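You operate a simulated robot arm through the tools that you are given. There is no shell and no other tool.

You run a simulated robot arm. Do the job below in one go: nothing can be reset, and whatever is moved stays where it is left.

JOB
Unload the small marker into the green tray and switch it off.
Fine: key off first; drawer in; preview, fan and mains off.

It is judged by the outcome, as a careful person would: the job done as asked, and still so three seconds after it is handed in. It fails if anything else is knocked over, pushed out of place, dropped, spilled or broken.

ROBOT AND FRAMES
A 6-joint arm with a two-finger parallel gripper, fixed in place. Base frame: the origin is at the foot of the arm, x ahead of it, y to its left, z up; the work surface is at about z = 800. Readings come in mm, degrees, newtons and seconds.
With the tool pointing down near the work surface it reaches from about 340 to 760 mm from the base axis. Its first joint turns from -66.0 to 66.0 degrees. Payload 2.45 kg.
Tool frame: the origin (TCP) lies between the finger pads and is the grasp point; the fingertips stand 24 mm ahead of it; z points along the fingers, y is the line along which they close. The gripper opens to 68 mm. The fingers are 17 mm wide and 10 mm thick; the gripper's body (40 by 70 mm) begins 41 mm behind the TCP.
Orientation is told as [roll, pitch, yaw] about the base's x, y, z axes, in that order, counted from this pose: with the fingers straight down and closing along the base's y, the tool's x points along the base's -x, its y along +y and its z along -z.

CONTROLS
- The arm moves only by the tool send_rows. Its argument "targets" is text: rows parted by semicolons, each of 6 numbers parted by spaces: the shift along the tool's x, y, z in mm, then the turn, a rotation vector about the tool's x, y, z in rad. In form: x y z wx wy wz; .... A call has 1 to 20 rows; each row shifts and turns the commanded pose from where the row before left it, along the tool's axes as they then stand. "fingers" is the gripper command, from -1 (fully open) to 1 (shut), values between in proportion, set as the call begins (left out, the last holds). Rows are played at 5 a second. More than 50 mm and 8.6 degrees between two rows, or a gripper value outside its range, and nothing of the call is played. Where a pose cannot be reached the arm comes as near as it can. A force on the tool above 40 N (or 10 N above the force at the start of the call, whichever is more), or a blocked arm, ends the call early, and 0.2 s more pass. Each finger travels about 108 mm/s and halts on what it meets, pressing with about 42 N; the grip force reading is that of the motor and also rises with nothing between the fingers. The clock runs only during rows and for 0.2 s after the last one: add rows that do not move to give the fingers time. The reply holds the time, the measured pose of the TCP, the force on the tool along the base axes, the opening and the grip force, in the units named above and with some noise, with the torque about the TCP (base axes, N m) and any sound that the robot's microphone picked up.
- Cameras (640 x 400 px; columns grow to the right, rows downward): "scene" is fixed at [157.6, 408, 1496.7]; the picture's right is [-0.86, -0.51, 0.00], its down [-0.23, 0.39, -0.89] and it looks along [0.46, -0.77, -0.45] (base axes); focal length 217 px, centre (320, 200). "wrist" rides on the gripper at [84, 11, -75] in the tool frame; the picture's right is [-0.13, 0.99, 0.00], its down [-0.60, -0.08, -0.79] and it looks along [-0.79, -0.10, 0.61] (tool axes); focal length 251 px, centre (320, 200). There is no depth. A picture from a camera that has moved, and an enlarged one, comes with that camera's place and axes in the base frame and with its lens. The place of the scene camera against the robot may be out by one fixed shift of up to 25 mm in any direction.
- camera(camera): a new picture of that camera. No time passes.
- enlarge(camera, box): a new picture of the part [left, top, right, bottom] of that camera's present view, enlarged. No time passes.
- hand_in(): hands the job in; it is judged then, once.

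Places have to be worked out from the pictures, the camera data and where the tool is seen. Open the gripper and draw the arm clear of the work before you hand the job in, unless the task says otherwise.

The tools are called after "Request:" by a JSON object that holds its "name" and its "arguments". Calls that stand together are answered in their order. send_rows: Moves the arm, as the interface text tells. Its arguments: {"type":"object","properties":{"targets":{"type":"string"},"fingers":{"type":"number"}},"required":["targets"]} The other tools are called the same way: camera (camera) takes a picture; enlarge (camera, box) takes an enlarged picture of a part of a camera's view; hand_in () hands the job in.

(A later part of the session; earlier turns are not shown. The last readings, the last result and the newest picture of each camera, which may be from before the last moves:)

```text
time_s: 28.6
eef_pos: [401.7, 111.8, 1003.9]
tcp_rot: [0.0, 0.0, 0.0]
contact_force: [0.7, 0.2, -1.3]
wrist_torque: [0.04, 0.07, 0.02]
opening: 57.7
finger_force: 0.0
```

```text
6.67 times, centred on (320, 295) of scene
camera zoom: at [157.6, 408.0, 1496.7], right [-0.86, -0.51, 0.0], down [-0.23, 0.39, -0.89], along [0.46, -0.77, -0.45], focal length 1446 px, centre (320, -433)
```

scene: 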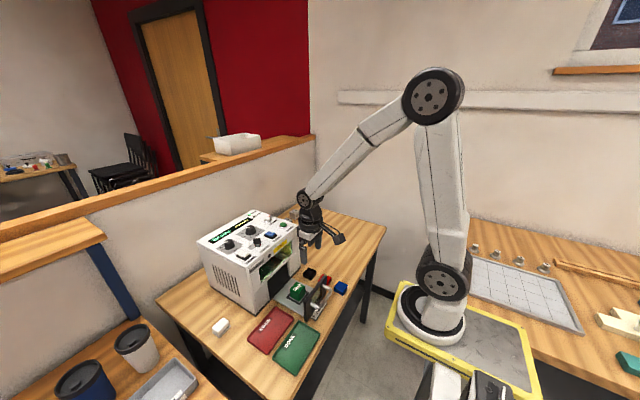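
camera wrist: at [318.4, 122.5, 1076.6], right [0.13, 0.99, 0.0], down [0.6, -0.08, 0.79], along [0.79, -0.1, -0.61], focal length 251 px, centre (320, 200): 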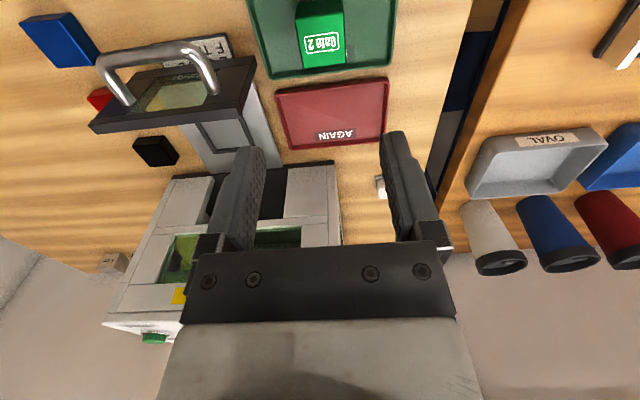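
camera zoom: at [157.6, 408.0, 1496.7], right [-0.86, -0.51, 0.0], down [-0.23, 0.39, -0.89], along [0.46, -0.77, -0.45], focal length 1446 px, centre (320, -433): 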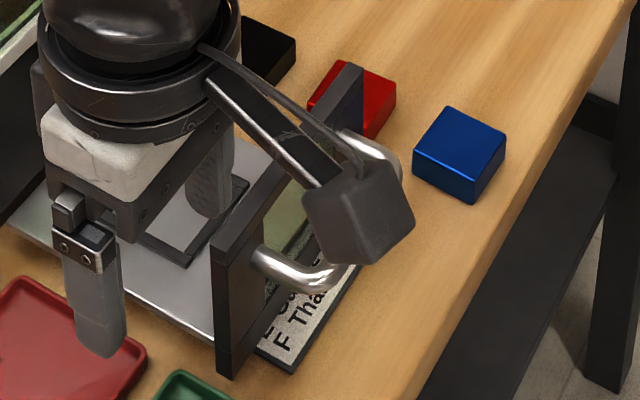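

The block is standing in the DONE tray. Before pushing the drawer I'll check the clearance between its front panel and the neighbouring tray and blocks.

Request:
{"name": "enlarge", "arguments": {"camera": "wrist", "box": [80, 20, 320, 180]}}

Request:
{"name": "enlarge", "arguments": {"camera": "wrist", "box": [180, 50, 300, 130]}}

```text
2.50 times, centred on (200, 100) of wrist
camera zoom: at [318.4, 122.5, 1076.6], right [0.13, 0.99, 0.0], down [0.6, -0.08, 0.79], along [0.79, -0.1, -0.61], focal length 629 px, centre (620, 450)
```

zoom: 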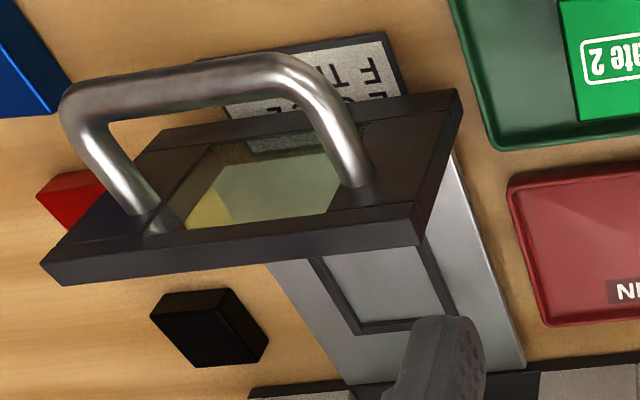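

```text
5.00 times, centred on (240, 90) of wrist
camera zoom: at [318.4, 122.5, 1076.6], right [0.13, 0.99, 0.0], down [0.6, -0.08, 0.79], along [0.79, -0.1, -0.61], focal length 1257 px, centre (720, 750)
```

zoom: 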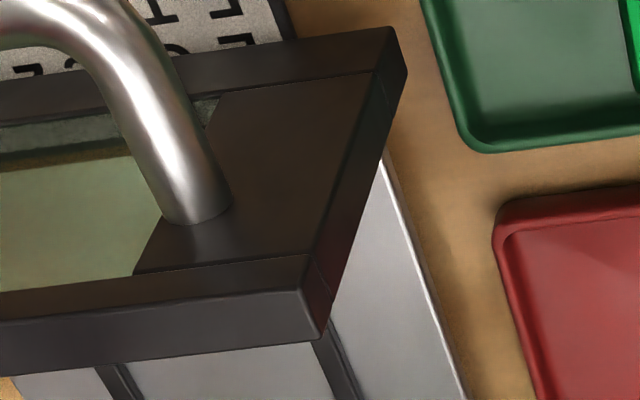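

The drawer front spans y ≈ −85 to 44 (the AGAIN tray starts at y≈51, the black and red blocks end near −110), so a straight push is clear. Its handle bar is at x≈383, z≈880, centred at y≈−17; I'll close the fingers and go behind it.

Request:
{"name": "send_rows", "arguments": {"targets": "12.5 -32.2 0 0 0 0; 12.5 -32.2 0 0 0 0; 12.5 -32.2 0 0 0 0; 12.5 -32.2 0 0 0 0; 0 0 25 0 0 0; 0 0 25 0 0 0; 0 0 0 0 0 0", "fingers": 1}}

Request:
{"name": "camera", "arguments": {"camera": "wrist"}}

Request:
{"name": "enlarge", "arguments": {"camera": "scene", "box": [270, 230, 390, 330]}}

```text
time_s: 30.2
eef_pos: [352.8, -16.9, 952.8]
tcp_rot: [0.1, 0.1, 0.0]
contact_force: [0.6, 0.0, -0.7]
wrist_torque: [0.01, -0.03, 0.01]
opening: 0.0
finger_force: 23.4
```

```text
taken
camera wrist: at [268.7, -5.5, 1026.2], right [0.13, 0.99, 0.0], down [0.6, -0.08, 0.79], along [0.79, -0.1, -0.61], focal length 251 px, centre (320, 200)
```

wrist: 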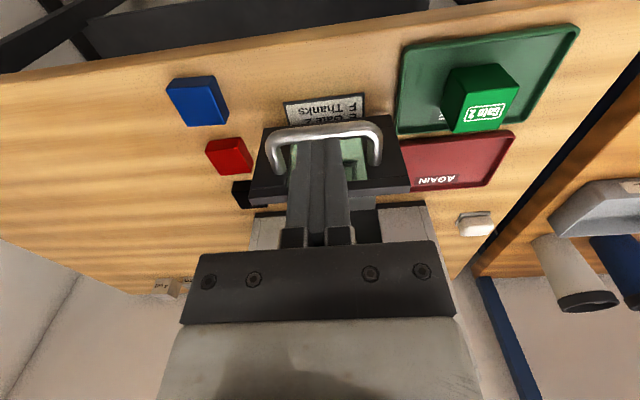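

```text
4.00 times, centred on (330, 280) of scene
camera zoom: at [157.6, 408.0, 1496.7], right [-0.86, -0.51, 0.0], down [-0.23, 0.39, -0.89], along [0.46, -0.77, -0.45], focal length 868 px, centre (280, -120)
```

zoom: 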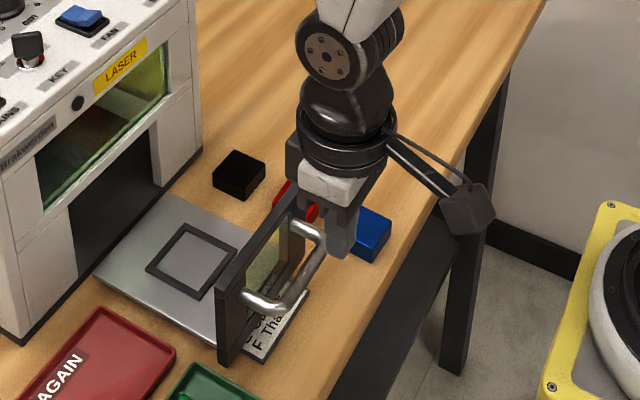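

The fingers are just behind the handle bar centre (bar at x≈380, z≈878). I'll lower them so the fingertips are below the bar, then check.

Request:
{"name": "send_rows", "arguments": {"targets": "0 0 22 0 0 0; 0 0 22 0 0 0; 0 0 22 0 0 0; 0 0 0 0 0 0", "fingers": 1}}

Request:
{"name": "enlarge", "arguments": {"camera": "scene", "box": [270, 230, 390, 330]}}

Request:
{"name": "enlarge", "arguments": {"camera": "wrist", "box": [220, 60, 440, 260]}}

```text
time_s: 31.2
eef_pos: [353.1, -16.8, 885.2]
tcp_rot: [0.0, 0.0, 0.0]
contact_force: [0.8, -0.1, 0.0]
wrist_torque: [0.04, 0.01, 0.0]
opening: 0.0
finger_force: 23.7
```

```text
4.00 times, centred on (330, 280) of scene
camera zoom: at [157.6, 408.0, 1496.7], right [-0.86, -0.51, 0.0], down [-0.23, 0.39, -0.89], along [0.46, -0.77, -0.45], focal length 868 px, centre (280, -120)
```

zoom: 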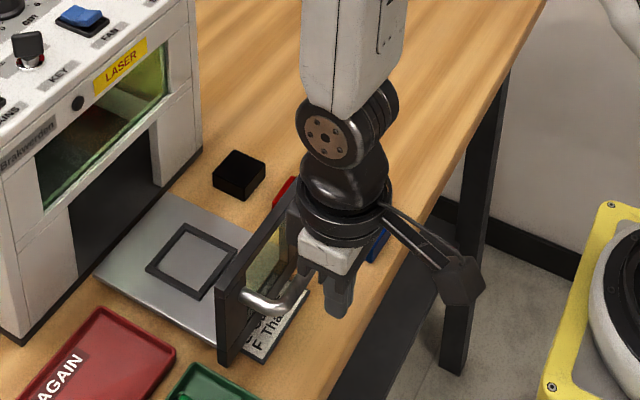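

```text
2.00 times, centred on (330, 160) of wrist
camera zoom: at [268.1, -5.9, 958.8], right [0.13, 0.99, 0.0], down [0.6, -0.08, 0.79], along [0.79, -0.1, -0.61], focal length 503 px, centre (300, 280)
```

zoom: 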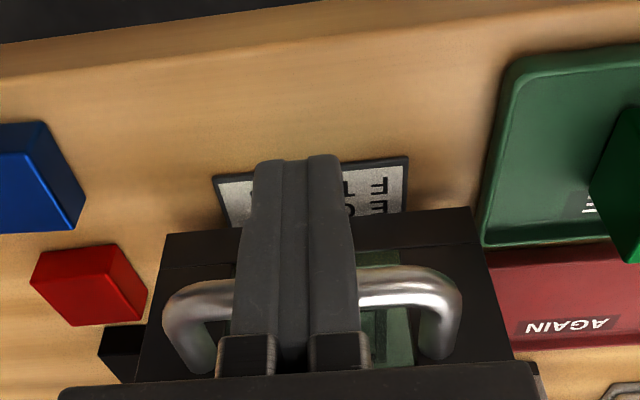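

The closed fingers are behind the bar with clear space above. I'll push forward (+x) in small steps to make contact.

Request:
{"name": "send_rows", "arguments": {"targets": "-6 0 0 0 0 0; -6 0 0 0 0 0; -6 0 0 0 0 0; -6 0 0 0 0 0; -6 0 0 0 0 0; 0 0 0 0 0 0", "fingers": 1}}

Request:
{"name": "enlarge", "arguments": {"camera": "scene", "box": [250, 230, 370, 330]}}

```text
time_s: 32.6
eef_pos: [382.9, -16.0, 885.9]
tcp_rot: [0.0, 0.0, 0.0]
contact_force: [-1.3, 0.1, 0.2]
wrist_torque: [0.0, 0.06, 0.02]
opening: 0.1
finger_force: 23.2
```

```text
4.00 times, centred on (310, 280) of scene
camera zoom: at [157.6, 408.0, 1496.7], right [-0.86, -0.51, 0.0], down [-0.23, 0.39, -0.89], along [0.46, -0.77, -0.45], focal length 868 px, centre (360, -120)
```

zoom: 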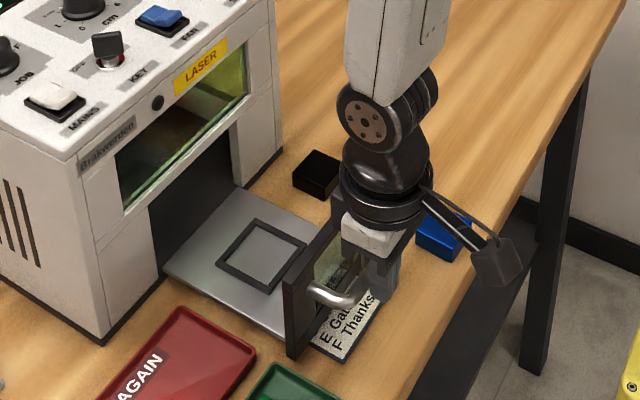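

The drawer is sliding freely with almost no force. I'll continue pushing.

Request:
{"name": "send_rows", "arguments": {"targets": "-9 0 0 0 0 0; -9 0 0 0 0 0; -9 0 0 0 0 0; -9 0 0 0 0 0; -9 0 0 0 0 0; -9 0 0 0 0 0; -9 0 0 0 0 0; -9 0 0 0 0 0; -9 0 0 0 0 0; 0 0 0 0 0 0", "fingers": 1}}

Request:
{"name": "enlarge", "arguments": {"camera": "scene", "box": [230, 220, 350, 320]}}

Request:
{"name": "camera", "arguments": {"camera": "wrist"}}

```text
time_s: 34.8
eef_pos: [465.9, -16.7, 885.4]
tcp_rot: [0.0, 0.0, 0.0]
contact_force: [-0.1, 0.3, 0.1]
wrist_torque: [0.01, 0.0, -0.01]
opening: 0.0
finger_force: 23.9
```

```text
4.00 times, centred on (290, 270) of scene
camera zoom: at [157.6, 408.0, 1496.7], right [-0.86, -0.51, 0.0], down [-0.23, 0.39, -0.89], along [0.46, -0.77, -0.45], focal length 868 px, centre (440, -80)
```

zoom: 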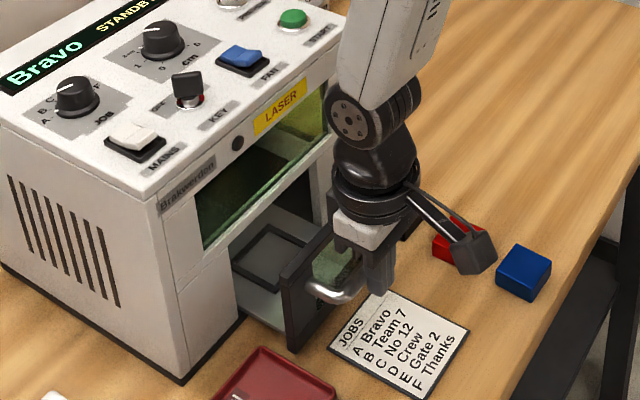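

```text
taken
camera wrist: at [380.2, -5.5, 959.4], right [0.13, 0.99, 0.0], down [0.6, -0.08, 0.79], along [0.79, -0.1, -0.61], focal length 251 px, centre (320, 200)
```

wrist: 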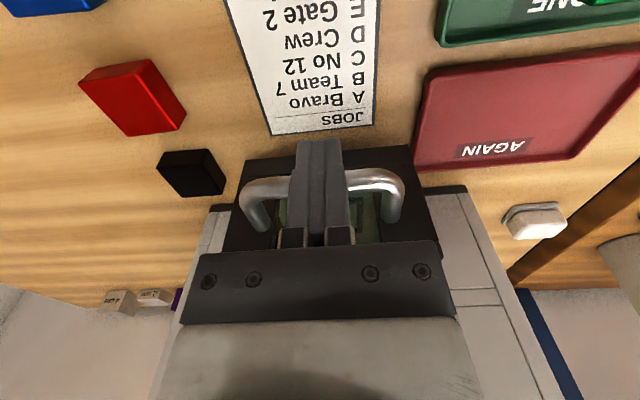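

About 50 mm of travel remains. I'll push 36 mm more and check the gap between the wrist and the machine face.

Request:
{"name": "send_rows", "arguments": {"targets": "-9 0 0 0 0 0; -9 0 0 0 0 0; -9 0 0 0 0 0; -9 0 0 0 0 0; 0 0 0 0 0 0", "fingers": 1}}

Request:
{"name": "enlarge", "arguments": {"camera": "scene", "box": [230, 220, 350, 320]}}

Request:
{"name": "camera", "arguments": {"camera": "wrist"}}

```text
time_s: 36.0
eef_pos: [501.0, -17.5, 885.8]
tcp_rot: [0.0, 0.0, 0.1]
contact_force: [-1.0, -0.1, -0.1]
wrist_torque: [0.01, 0.02, 0.01]
opening: 0.3
finger_force: 23.7
```

```text
4.00 times, centred on (290, 270) of scene
camera zoom: at [157.6, 408.0, 1496.7], right [-0.86, -0.51, 0.0], down [-0.23, 0.39, -0.89], along [0.46, -0.77, -0.45], focal length 868 px, centre (440, -80)
```

zoom: 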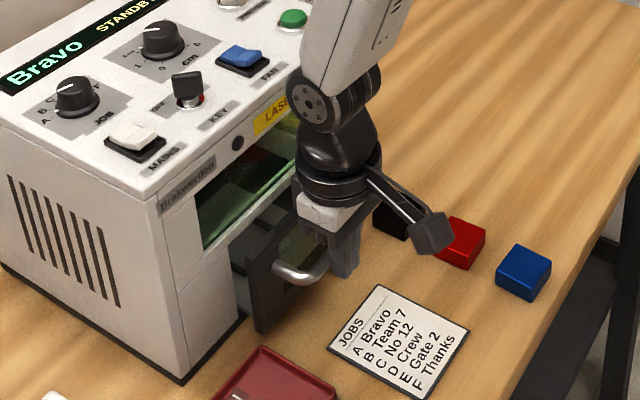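

```text
taken
camera wrist: at [416.6, -5.3, 959.3], right [0.13, 0.99, 0.0], down [0.6, -0.08, 0.79], along [0.79, -0.1, -0.61], focal length 251 px, centre (320, 200)
```

wrist: 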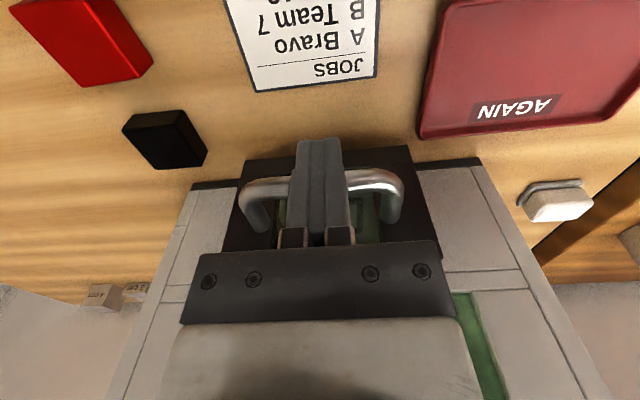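

There are still about 18 mm to go and the flange remains roughly 45 mm from the machine face. I'll push on in smaller steps until the drawer seats.

Request:
{"name": "send_rows", "arguments": {"targets": "-4 0 0 0 0 0; -4 0 0 0 0 0; -4 0 0 0 0 0; -3 0 0 0 0 0; -2 0 0 0 0 0; 0 0 0 0 0 0", "fingers": 1}}

Request:
{"name": "enlarge", "arguments": {"camera": "scene", "box": [230, 220, 350, 320]}}

Request:
{"name": "camera", "arguments": {"camera": "wrist"}}

```text
time_s: 37.4
eef_pos: [516.6, -16.1, 886.2]
tcp_rot: [0.0, 0.0, 0.0]
contact_force: [-0.8, 0.7, 0.6]
wrist_torque: [0.01, -0.02, -0.03]
opening: 0.0
finger_force: 23.5
```

```text
4.00 times, centred on (290, 270) of scene
camera zoom: at [157.6, 408.0, 1496.7], right [-0.86, -0.51, 0.0], down [-0.23, 0.39, -0.89], along [0.46, -0.77, -0.45], focal length 868 px, centre (440, -80)
```

zoom: 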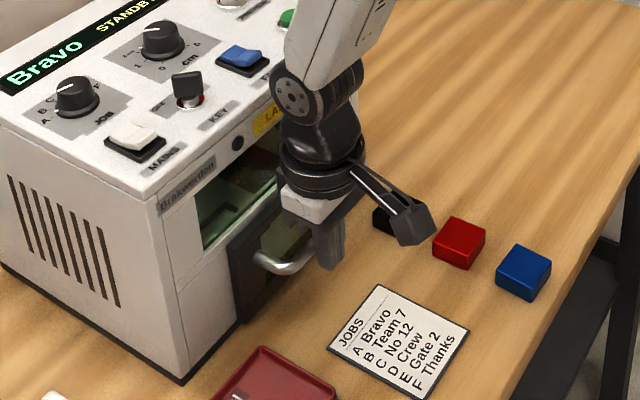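

```text
taken
camera wrist: at [432.6, -5.2, 959.4], right [0.13, 0.99, 0.0], down [0.6, -0.08, 0.79], along [0.79, -0.1, -0.61], focal length 251 px, centre (320, 200)
```

wrist: 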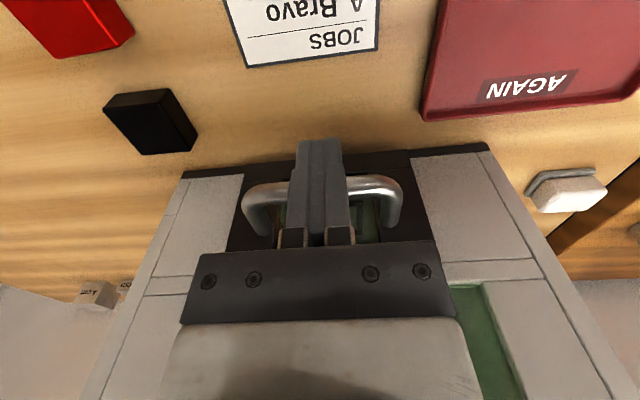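

The panel is nearly flush. I'll keep nudging 2 mm at a time until the force rises.

Request:
{"name": "send_rows", "arguments": {"targets": "-2 0 0 0 0 0; -2 0 0 0 0 0; -2 0 0 0 0 0; -2 0 0 0 0 0; 0 0 0 0 0 0", "fingers": 1}}

Request:
{"name": "enlarge", "arguments": {"camera": "scene", "box": [230, 220, 350, 320]}}

```text
time_s: 38.6
eef_pos: [521.8, -15.7, 885.6]
tcp_rot: [0.0, 0.5, -0.1]
contact_force: [-24.9, -7.2, 6.8]
wrist_torque: [-0.11, 0.2, -0.06]
opening: 0.0
finger_force: 23.5
```

```text
4.00 times, centred on (290, 270) of scene
camera zoom: at [156.8, 407.8, 1496.9], right [-0.86, -0.51, 0.0], down [-0.23, 0.39, -0.89], along [0.46, -0.77, -0.45], focal length 868 px, centre (440, -80)
```

zoom: 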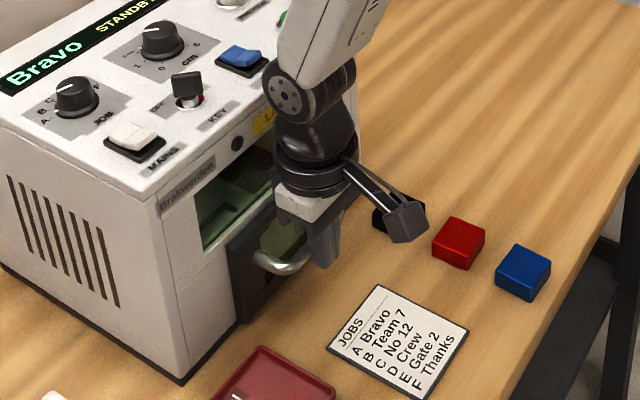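

The force rose to 25 N at the handle, so the drawer has seated. I'll back off and look at it.

Request:
{"name": "send_rows", "arguments": {"targets": "10 0 0 0 0 0; 20 0 0 0 0 0; 40 0 0 0 0 0; 40 0 0 0 0 0; 0 0 -40 0 0 0; 0 0 -40 0 0 0; 0 0 0 0 0 0", "fingers": 1}}

Request:
{"name": "camera", "arguments": {"camera": "wrist"}}

Request:
{"name": "enlarge", "arguments": {"camera": "scene", "box": [220, 220, 340, 320]}}

Request:
{"name": "enlarge", "arguments": {"camera": "wrist", "box": [220, 60, 420, 185]}}

```text
time_s: 40.2
eef_pos: [414.1, -16.5, 965.7]
tcp_rot: [0.0, 0.0, 0.0]
contact_force: [-0.3, 0.3, 0.3]
wrist_torque: [-0.02, 0.01, 0.0]
opening: 0.1
finger_force: 23.4
```

```text
taken
camera wrist: at [330.2, -5.3, 1040.1], right [0.13, 0.99, 0.0], down [0.6, -0.08, 0.79], along [0.79, -0.1, -0.61], focal length 251 px, centre (320, 200)
```

wrist: 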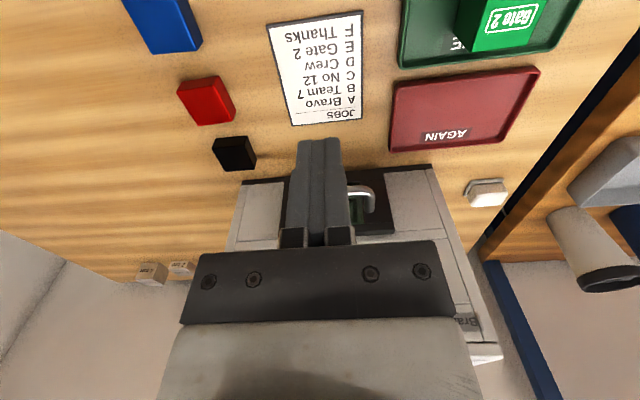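

```text
4.00 times, centred on (280, 270) of scene
camera zoom: at [157.6, 408.0, 1496.7], right [-0.86, -0.51, 0.0], down [-0.23, 0.39, -0.89], along [0.46, -0.77, -0.45], focal length 868 px, centre (480, -80)
```

zoom: 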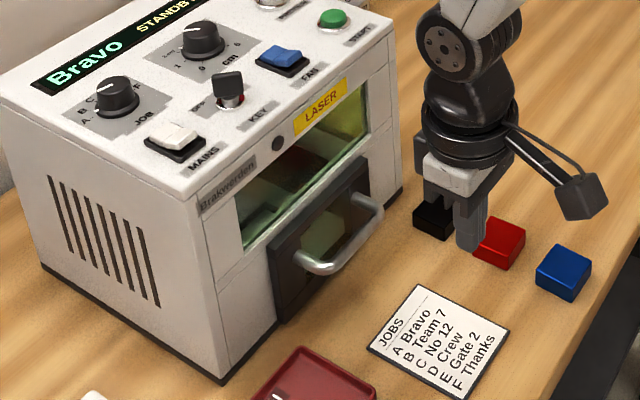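

```text
3.20 times, centred on (320, 122) of wrist
camera zoom: at [330.2, -5.3, 1040.1], right [0.13, 0.99, 0.0], down [0.6, -0.08, 0.79], along [0.79, -0.1, -0.61], focal length 805 px, centre (320, 448)
```

zoom: 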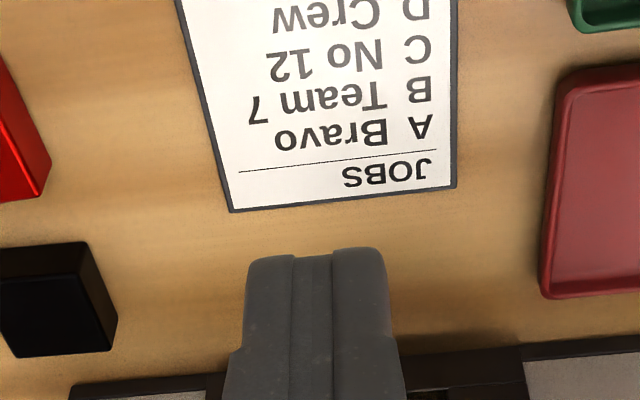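

The drawer looks closed. A closer zoom will confirm it's seated evenly.

Request:
{"name": "enlarge", "arguments": {"camera": "scene", "box": [265, 250, 325, 305]}}

Request:
{"name": "enlarge", "arguments": {"camera": "scene", "box": [205, 205, 315, 265]}}

```text
7.27 times, centred on (295, 278) of scene
camera zoom: at [157.6, 408.0, 1496.7], right [-0.86, -0.51, 0.0], down [-0.23, 0.39, -0.89], along [0.46, -0.77, -0.45], focal length 1578 px, centre (502, -364)
```

zoom: 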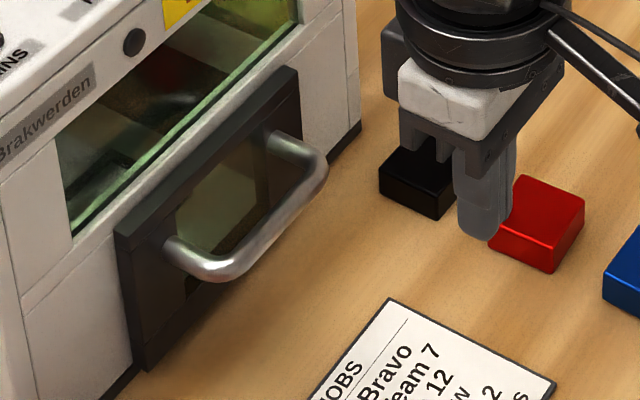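

```text
5.82 times, centred on (260, 235) of scene
camera zoom: at [157.6, 408.0, 1496.7], right [-0.86, -0.51, 0.0], down [-0.23, 0.39, -0.89], along [0.46, -0.77, -0.45], focal length 1262 px, centre (669, -4)
```

zoom: 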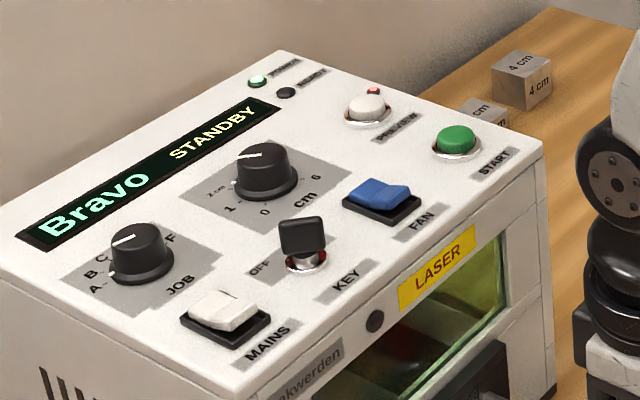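

The drawer front sits flush against the machine. Next is PREVIEW, which I place near (695, −109) with its red LED lit; I'll rise and fly over the panel for a close view of it and the FAN rocker.

Request:
{"name": "send_rows", "arguments": {"targets": "0 0 -42 0 0 0; 0 0 -42 0 0 0; 0 0 -42 0 0 0; 0 0 -42 0 0 0; -40 -17 0 0 0 0; -40 -17 0 0 0 0; -40 -17 0 0 0 0; -40 -17 0 0 0 0; -40 -17 0 0 0 0; -40 -17 0 0 0 0; 0 0 0 0 0 0", "fingers": 1}}

Request:
{"name": "camera", "arguments": {"camera": "wrist"}}

Request:
{"name": "enlarge", "arguments": {"camera": "wrist", "box": [240, 30, 420, 150]}}

Request:
{"name": "enlarge", "arguments": {"camera": "scene", "box": [235, 200, 305, 245]}}

```text
time_s: 42.6
eef_pos: [655.1, -117.2, 1135.0]
tcp_rot: [0.0, 0.1, 0.0]
contact_force: [0.6, 0.1, 0.0]
wrist_torque: [0.01, 0.0, -0.01]
opening: 0.0
finger_force: 23.6
```

```text
taken
camera wrist: at [571.4, -106.3, 1207.4], right [0.13, 0.99, 0.0], down [0.6, -0.08, 0.79], along [0.79, -0.1, -0.61], focal length 251 px, centre (320, 200)
```

wrist: 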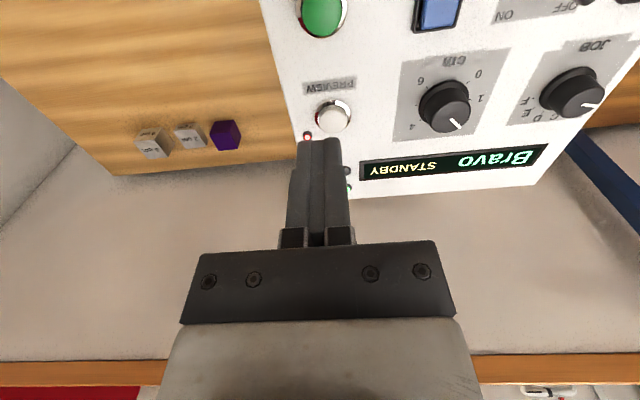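

```text
3.33 times, centred on (330, 90) of wrist
camera zoom: at [571.4, -106.3, 1207.4], right [0.13, 0.99, 0.0], down [0.6, -0.08, 0.79], along [0.79, -0.1, -0.61], focal length 838 px, centre (287, 567)
```

zoom: 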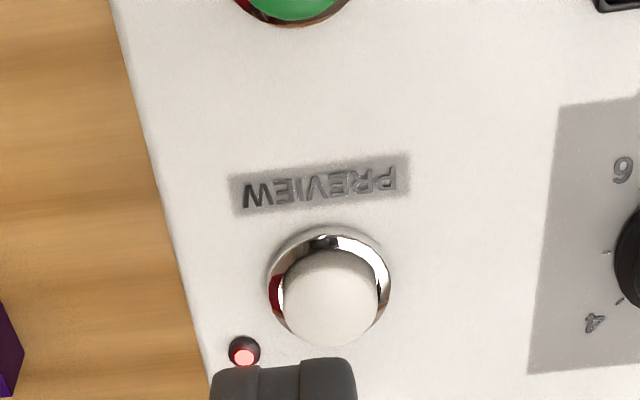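

```text
8.89 times, centred on (270, 222) of scene
camera zoom: at [157.6, 408.0, 1496.7], right [-0.86, -0.51, 0.0], down [-0.23, 0.39, -0.89], along [0.46, -0.77, -0.45], focal length 1929 px, centre (764, 0)
```

zoom: 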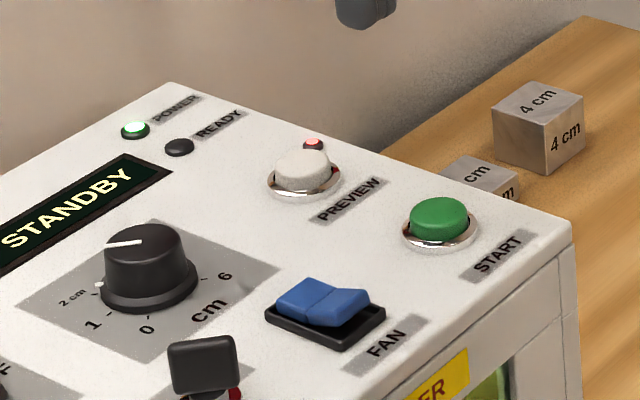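

The red LED beside PREVIEW is lit; the button cap centres at about (696.5, −111.5) with its top near z≈1026. I'll move the closed fingertips above it.

Request:
{"name": "send_rows", "arguments": {"targets": "-20.7 2.9 20 0 0 0; -20.7 2.8 20 0 0 0; 0 0 20 0 0 0; 0 0 10 0 0 0; 0 0 0 0 0 0", "fingers": 1}}

Request:
{"name": "camera", "arguments": {"camera": "wrist"}}

Request:
{"name": "enlarge", "arguments": {"camera": "scene", "box": [235, 200, 305, 245]}}

```text
time_s: 43.8
eef_pos: [697.7, -112.7, 1065.2]
tcp_rot: [-0.1, -0.1, -0.1]
contact_force: [0.3, -0.1, -0.3]
wrist_torque: [-0.03, 0.01, 0.0]
opening: 0.0
finger_force: 24.1
```

```text
taken
camera wrist: at [612.3, -101.1, 1138.5], right [0.13, 0.99, 0.0], down [0.6, -0.08, 0.79], along [0.79, -0.1, -0.61], focal length 251 px, centre (320, 200)
```

wrist: 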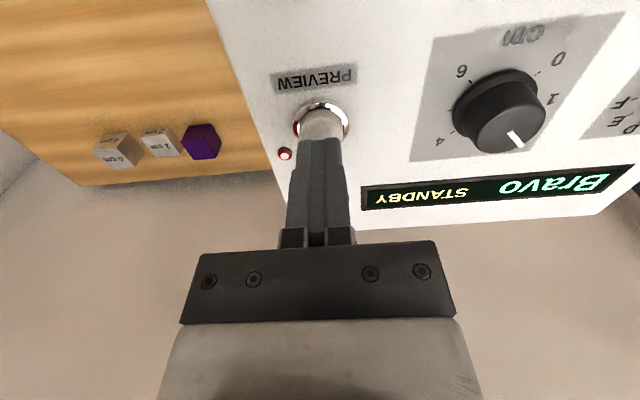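

```text
8.89 times, centred on (270, 222) of scene
camera zoom: at [157.6, 408.0, 1496.7], right [-0.86, -0.51, 0.0], down [-0.23, 0.39, -0.89], along [0.46, -0.77, -0.45], focal length 1929 px, centre (764, 0)
```

zoom: 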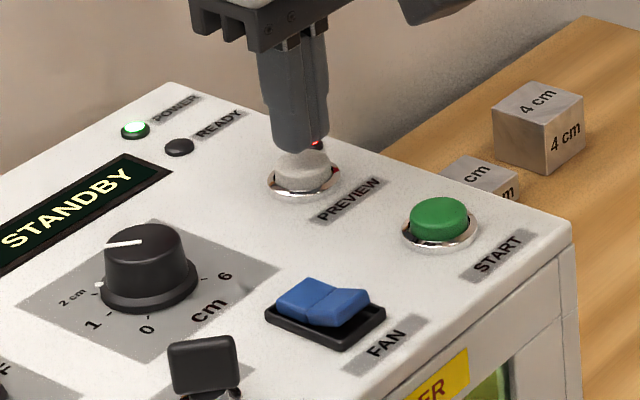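

The tips are directly above the cap, about 14 mm up. I'll lower in small steps to find contact.

Request:
{"name": "send_rows", "arguments": {"targets": "0 0 3 0 0 0; 0 0 3 0 0 0; 0 0 3 0 0 0; 0 0 2 0 0 0; 0 0 0 0 0 0", "fingers": 1}}

Request:
{"name": "enlarge", "arguments": {"camera": "scene", "box": [235, 200, 305, 245]}}

```text
time_s: 45.0
eef_pos: [696.7, -111.0, 1052.6]
tcp_rot: [0.1, 0.0, -0.1]
contact_force: [-0.5, 0.6, 2.4]
wrist_torque: [0.03, 0.0, -0.01]
opening: 0.1
finger_force: 23.3
heard: click
```

```text
8.89 times, centred on (270, 222) of scene
camera zoom: at [157.5, 408.0, 1496.7], right [-0.86, -0.51, 0.0], down [-0.23, 0.39, -0.89], along [0.46, -0.77, -0.45], focal length 1929 px, centre (764, 0)
```

zoom: 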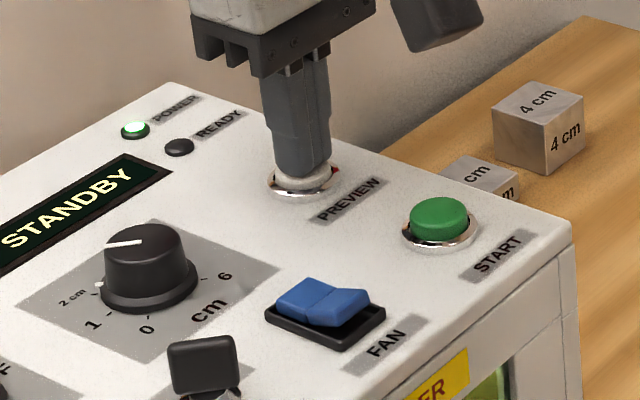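

A click was heard with light contact. I'll lift straight up and check whether the PREVIEW LED has gone out.

Request:
{"name": "send_rows", "arguments": {"targets": "0 0 -15 0 0 0; 0 0 -25 0 0 0; 20 -3 -25 0 0 0; 20 -3 -5 0 0 0; 0 0 0 0 0 0", "fingers": 1}}

Request:
{"name": "enlarge", "arguments": {"camera": "scene", "box": [235, 200, 305, 245]}}

Request:
{"name": "enlarge", "arguments": {"camera": "wrist", "box": [240, 30, 420, 150]}}

```text
time_s: 46.2
eef_pos: [655.4, -119.0, 1123.1]
tcp_rot: [0.0, -0.1, 0.0]
contact_force: [0.3, -0.1, -1.0]
wrist_torque: [-0.01, 0.0, -0.02]
opening: 0.0
finger_force: 23.7
```

```text
8.89 times, centred on (270, 222) of scene
camera zoom: at [157.6, 408.0, 1496.7], right [-0.86, -0.51, 0.0], down [-0.23, 0.39, -0.89], along [0.46, -0.77, -0.45], focal length 1929 px, centre (764, 0)
```

zoom: 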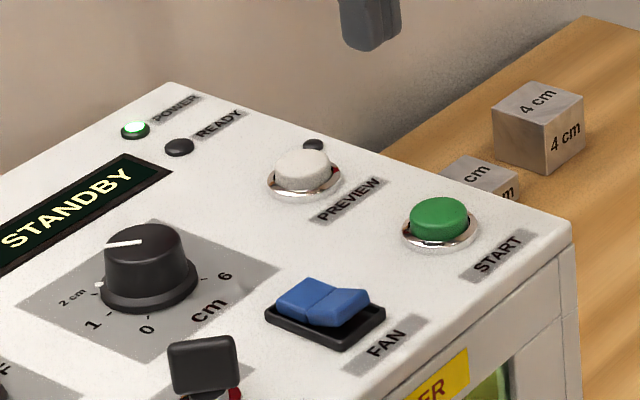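

```text
3.33 times, centred on (330, 90) of wrist
camera zoom: at [571.6, -108.3, 1196.3], right [0.13, 0.99, 0.0], down [0.6, -0.08, 0.79], along [0.79, -0.1, -0.61], focal length 838 px, centre (287, 567)
```

zoom: 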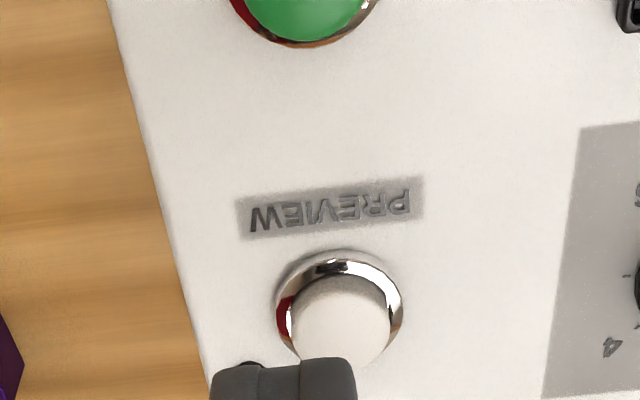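

The PREVIEW LED is now off. Next I'll get a close view of the FAN rocker to tell which half is raised.

Request:
{"name": "send_rows", "arguments": {"targets": "24 32.5 10 0 0 0; 24 32.5 10 0 0 0; 0 0 5 0 0 0; 0 0 0 0 0 0", "fingers": 1}}

Request:
{"name": "camera", "arguments": {"camera": "wrist"}}

Request:
{"name": "enlarge", "arguments": {"camera": "wrist", "box": [260, 50, 400, 150]}}

Request:
{"name": "enlarge", "arguments": {"camera": "scene", "box": [255, 220, 295, 250]}}

```text
time_s: 47.2
eef_pos: [607.8, -53.1, 1097.9]
tcp_rot: [-0.1, 0.1, 0.0]
contact_force: [-0.2, 0.0, 0.4]
wrist_torque: [0.0, 0.0, -0.01]
opening: 0.0
finger_force: 23.8
```

```text
taken
camera wrist: at [523.6, -42.2, 1171.4], right [0.13, 0.99, 0.0], down [0.6, -0.08, 0.79], along [0.79, -0.1, -0.61], focal length 251 px, centre (320, 200)
```

wrist: 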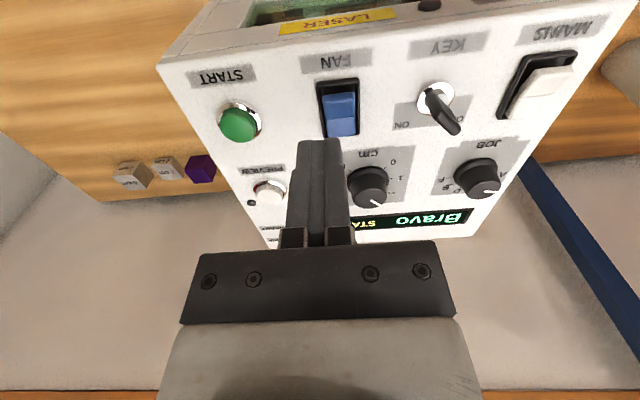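

```text
4.00 times, centred on (330, 100) of wrist
camera zoom: at [523.6, -42.2, 1171.4], right [0.13, 0.99, 0.0], down [0.6, -0.08, 0.79], along [0.79, -0.1, -0.61], focal length 1006 px, centre (280, 600)
```

zoom: 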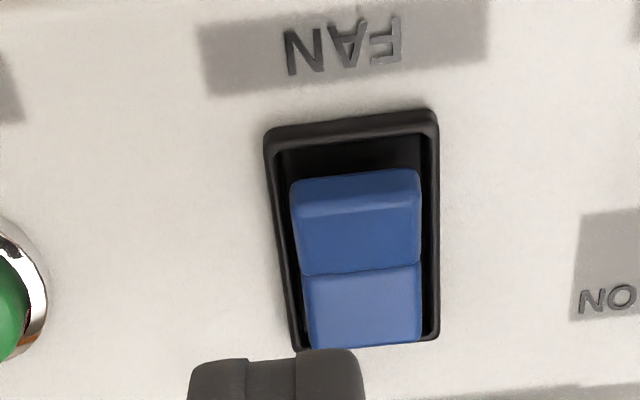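

```text
13.33 times, centred on (275, 235) of scene
camera zoom: at [157.6, 408.0, 1496.7], right [-0.86, -0.51, 0.0], down [-0.23, 0.39, -0.89], along [0.46, -0.77, -0.45], focal length 2893 px, centre (920, -267)
```

zoom: 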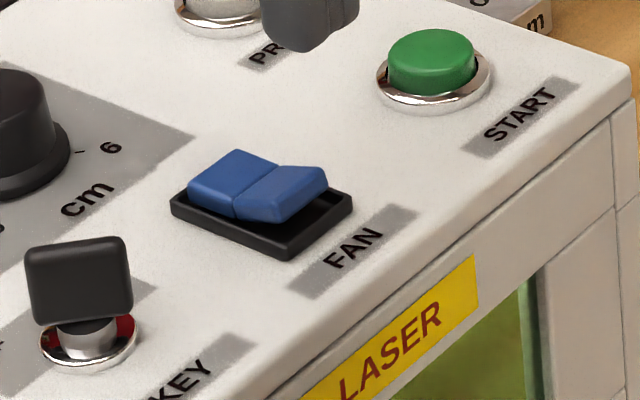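

The FAN rocker's front half (toward its label) is raised, so OFF means pressing that front half, around (611, −41). I'll position the closed fingertips just above it.

Request:
{"name": "send_rows", "arguments": {"targets": "-1.6 6 10 0 0 0; -1.6 6 13 0 0 0; 0 0 10 0 0 0; 0 0 0 0 0 0", "fingers": 1}}

Request:
{"name": "enlarge", "arguments": {"camera": "wrist", "box": [260, 80, 400, 180]}}

Request:
{"name": "enlarge", "arguments": {"camera": "scene", "box": [250, 215, 300, 252]}}

```text
time_s: 48.2
eef_pos: [610.7, -41.4, 1064.6]
tcp_rot: [0.1, 0.0, 0.0]
contact_force: [-0.5, 0.9, -0.4]
wrist_torque: [0.01, -0.02, 0.0]
opening: 0.0
finger_force: 24.1
```

```text
4.00 times, centred on (330, 130) of wrist
camera zoom: at [527.2, -30.0, 1137.7], right [0.13, 0.99, 0.0], down [0.6, -0.08, 0.79], along [0.79, -0.1, -0.61], focal length 1006 px, centre (280, 480)
```

zoom: 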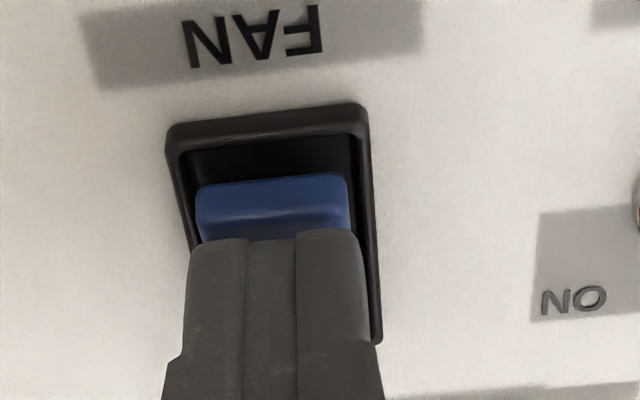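

```text
10.81 times, centred on (275, 234) of scene
camera zoom: at [157.6, 408.0, 1496.7], right [-0.86, -0.51, 0.0], down [-0.23, 0.39, -0.89], along [0.46, -0.77, -0.45], focal length 2346 px, centre (806, -162)
```

zoom: 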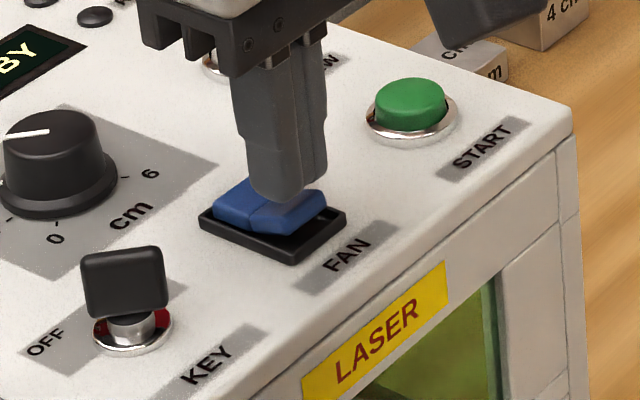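

The tips are aligned over the raised front half (y −41.4). I'll lower in small steps, listening for a click.

Request:
{"name": "send_rows", "arguments": {"targets": "0 0 3 0 0 0; 0 0 3 0 0 0; 0 0 2 0 0 0; 0 0 2 0 0 0; 0 0 0 0 0 0", "fingers": 1}}

Request:
{"name": "enlarge", "arguments": {"camera": "scene", "box": [250, 215, 300, 252]}}

```text
time_s: 49.4
eef_pos: [612.2, -42.4, 1054.9]
tcp_rot: [0.0, 0.0, 0.0]
contact_force: [0.2, 0.1, 0.0]
wrist_torque: [-0.04, -0.01, -0.01]
opening: 0.0
finger_force: 23.5
```

```text
10.81 times, centred on (275, 234) of scene
camera zoom: at [157.6, 408.0, 1496.7], right [-0.86, -0.51, 0.0], down [-0.23, 0.39, -0.89], along [0.46, -0.77, -0.45], focal length 2346 px, centre (806, -162)
```

zoom: 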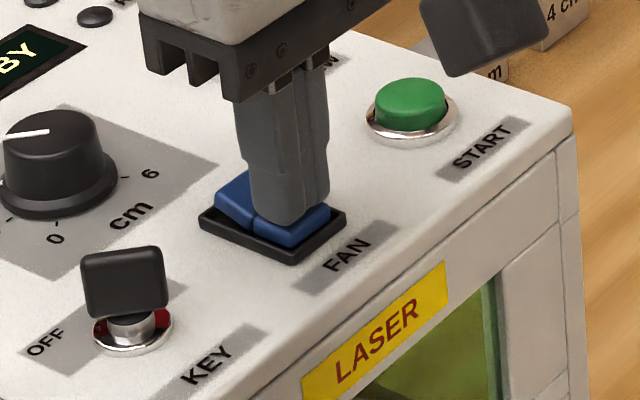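

The rocker seems to have tipped with the front half now down. I'll lift and check its state.

Request:
{"name": "send_rows", "arguments": {"targets": "0 0 -10 0 0 0; 0 0 -20 0 0 0; 15 -5 -20 0 0 0; 0 0 0 0 0 0", "fingers": 1}}

Request:
{"name": "enlarge", "arguments": {"camera": "scene", "box": [250, 215, 300, 252]}}

Request:
{"name": "enlarge", "arguments": {"camera": "wrist", "box": [240, 40, 400, 160]}}

```text
time_s: 50.4
eef_pos: [596.6, -46.6, 1105.8]
tcp_rot: [-0.1, 0.0, 0.0]
contact_force: [0.1, 0.5, -0.2]
wrist_torque: [-0.01, 0.02, -0.03]
opening: 0.0
finger_force: 23.5
```

```text
10.81 times, centred on (275, 234) of scene
camera zoom: at [157.6, 408.0, 1496.7], right [-0.86, -0.51, 0.0], down [-0.23, 0.39, -0.89], along [0.46, -0.77, -0.45], focal length 2346 px, centre (806, -162)
```

zoom: 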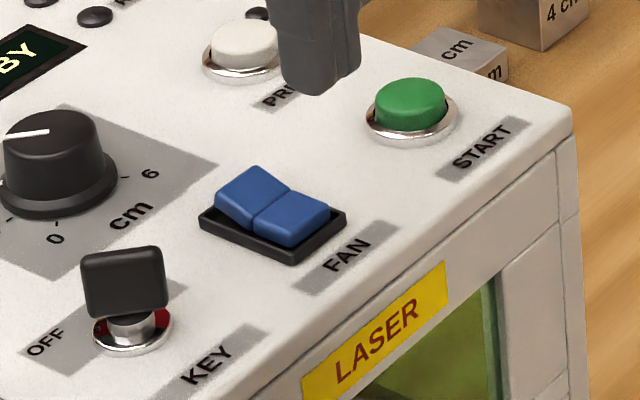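

```text
3.33 times, centred on (320, 100) of wrist
camera zoom: at [512.6, -34.9, 1179.6], right [0.13, 0.99, 0.0], down [0.6, -0.08, 0.79], along [0.79, -0.1, -0.61], focal length 838 px, centre (320, 533)
```

zoom: 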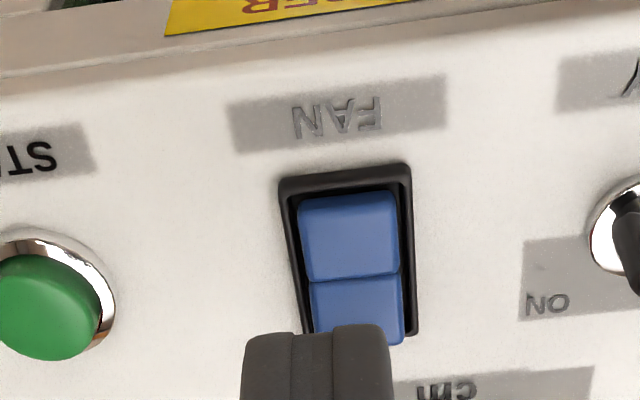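

FAN has flipped; to confirm that was ON→OFF, I'll compare with the MAINS rocker, which is certainly ON (display lit).

Request:
{"name": "enlarge", "arguments": {"camera": "scene", "box": [220, 235, 260, 265]}}

Request:
{"name": "send_rows", "arguments": {"targets": "0 40 0 0 0 0; 0 40 0 0 0 0; 0 40 0 0 0 0; 0 0 0 0 0 0", "fingers": 1}}

Request:
{"name": "camera", "arguments": {"camera": "wrist"}}

Request:
{"name": "enlarge", "arguments": {"camera": "wrist", "box": [240, 40, 400, 160]}}

```text
13.33 times, centred on (240, 250) of scene
camera zoom: at [157.6, 408.0, 1496.7], right [-0.86, -0.51, 0.0], down [-0.23, 0.39, -0.89], along [0.46, -0.77, -0.45], focal length 2893 px, centre (1387, -467)
```

zoom: 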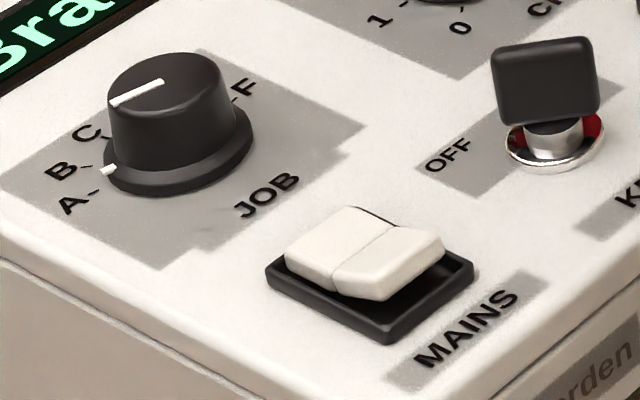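

```text
time_s: 51.4
eef_pos: [595.8, 76.0, 1104.1]
tcp_rot: [0.0, 0.0, -0.1]
contact_force: [0.7, 0.2, -0.3]
wrist_torque: [0.01, 0.02, -0.02]
opening: 0.2
finger_force: 23.6
```

```text
taken
camera wrist: at [511.4, 87.3, 1177.7], right [0.13, 0.99, 0.0], down [0.6, -0.08, 0.79], along [0.79, -0.1, -0.61], focal length 251 px, centre (320, 200)
```

wrist: 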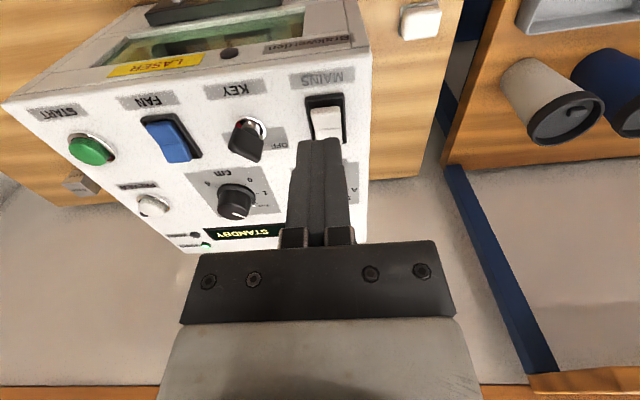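

```text
3.33 times, centred on (320, 100) of wrist
camera zoom: at [511.4, 87.3, 1177.7], right [0.13, 0.99, 0.0], down [0.6, -0.08, 0.79], along [0.79, -0.1, -0.61], focal length 838 px, centre (320, 533)
```

zoom: 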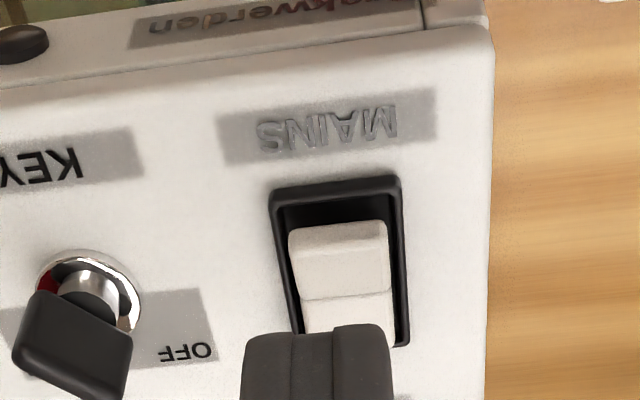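

MAINS (ON) shows the same front-raised shape that FAN had, so FAN is now OFF. I'll position over the MAINS front half at about (611.5, 78.8).

Request:
{"name": "send_rows", "arguments": {"targets": "-8 1.4 14 0 0 0; -7.7 1.4 14 0 0 0; 0 0 10 0 0 0; 0 0 0 0 0 0", "fingers": 1}}

Request:
{"name": "enlarge", "arguments": {"camera": "wrist", "box": [260, 80, 400, 180]}}

Request:
{"name": "enlarge", "arguments": {"camera": "scene", "box": [205, 210, 275, 262]}}

```text
time_s: 52.4
eef_pos: [611.7, 77.6, 1066.6]
tcp_rot: [0.0, 0.0, 0.0]
contact_force: [-0.2, 0.2, -0.2]
wrist_torque: [-0.01, 0.0, 0.0]
opening: 0.1
finger_force: 23.9
```

```text
4.00 times, centred on (330, 130) of wrist
camera zoom: at [527.0, 87.7, 1139.1], right [0.13, 0.99, 0.0], down [0.6, -0.08, 0.79], along [0.79, -0.1, -0.61], focal length 1006 px, centre (280, 480)
```

zoom: 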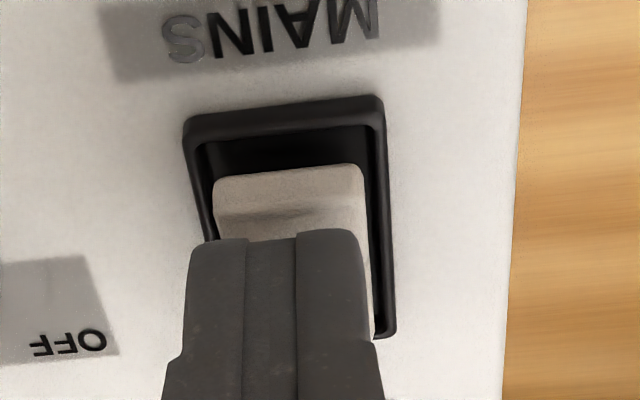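

```text
7.69 times, centred on (240, 236) of scene
camera zoom: at [157.6, 408.0, 1496.7], right [-0.86, -0.51, 0.0], down [-0.23, 0.39, -0.89], along [0.46, -0.77, -0.45], focal length 1669 px, centre (935, -77)
```

zoom: 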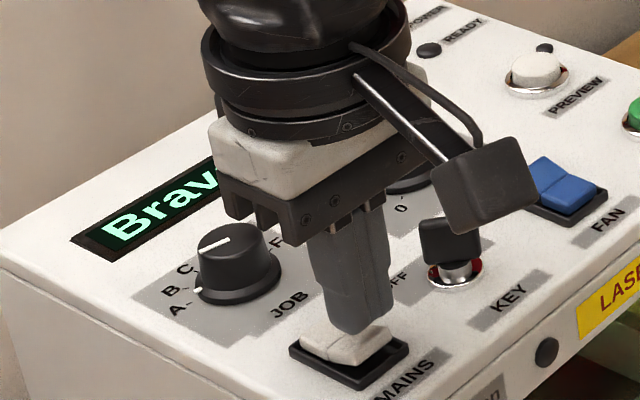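

The tip is about 2 mm off toward −y, so I'll shift +2 mm and lower in small steps to flip MAINS.

Request:
{"name": "send_rows", "arguments": {"targets": "0 2 0 0 0 0; 0 0 3 0 0 0; 0 0 3 0 0 0; 0 0 3 0 0 0; 0 0 2 0 0 0; 0 0 1 0 0 0; 0 0 0 0 0 0", "fingers": 1}}

Request:
{"name": "enlarge", "arguments": {"camera": "scene", "box": [205, 210, 275, 262]}}

```text
time_s: 54.0
eef_pos: [612.3, 77.5, 1054.7]
tcp_rot: [-0.1, 0.0, 0.0]
contact_force: [-0.4, -0.3, 0.5]
wrist_torque: [0.0, -0.02, -0.01]
opening: 0.1
finger_force: 23.7
```

```text
7.69 times, centred on (240, 236) of scene
camera zoom: at [157.6, 408.0, 1496.7], right [-0.86, -0.51, 0.0], down [-0.23, 0.39, -0.89], along [0.46, -0.77, -0.45], focal length 1669 px, centre (935, -77)
```

zoom: 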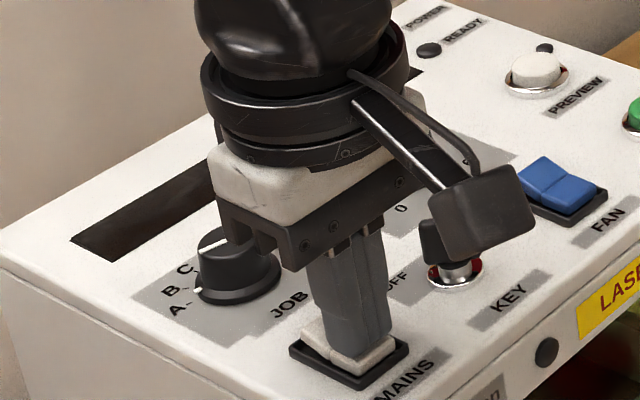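

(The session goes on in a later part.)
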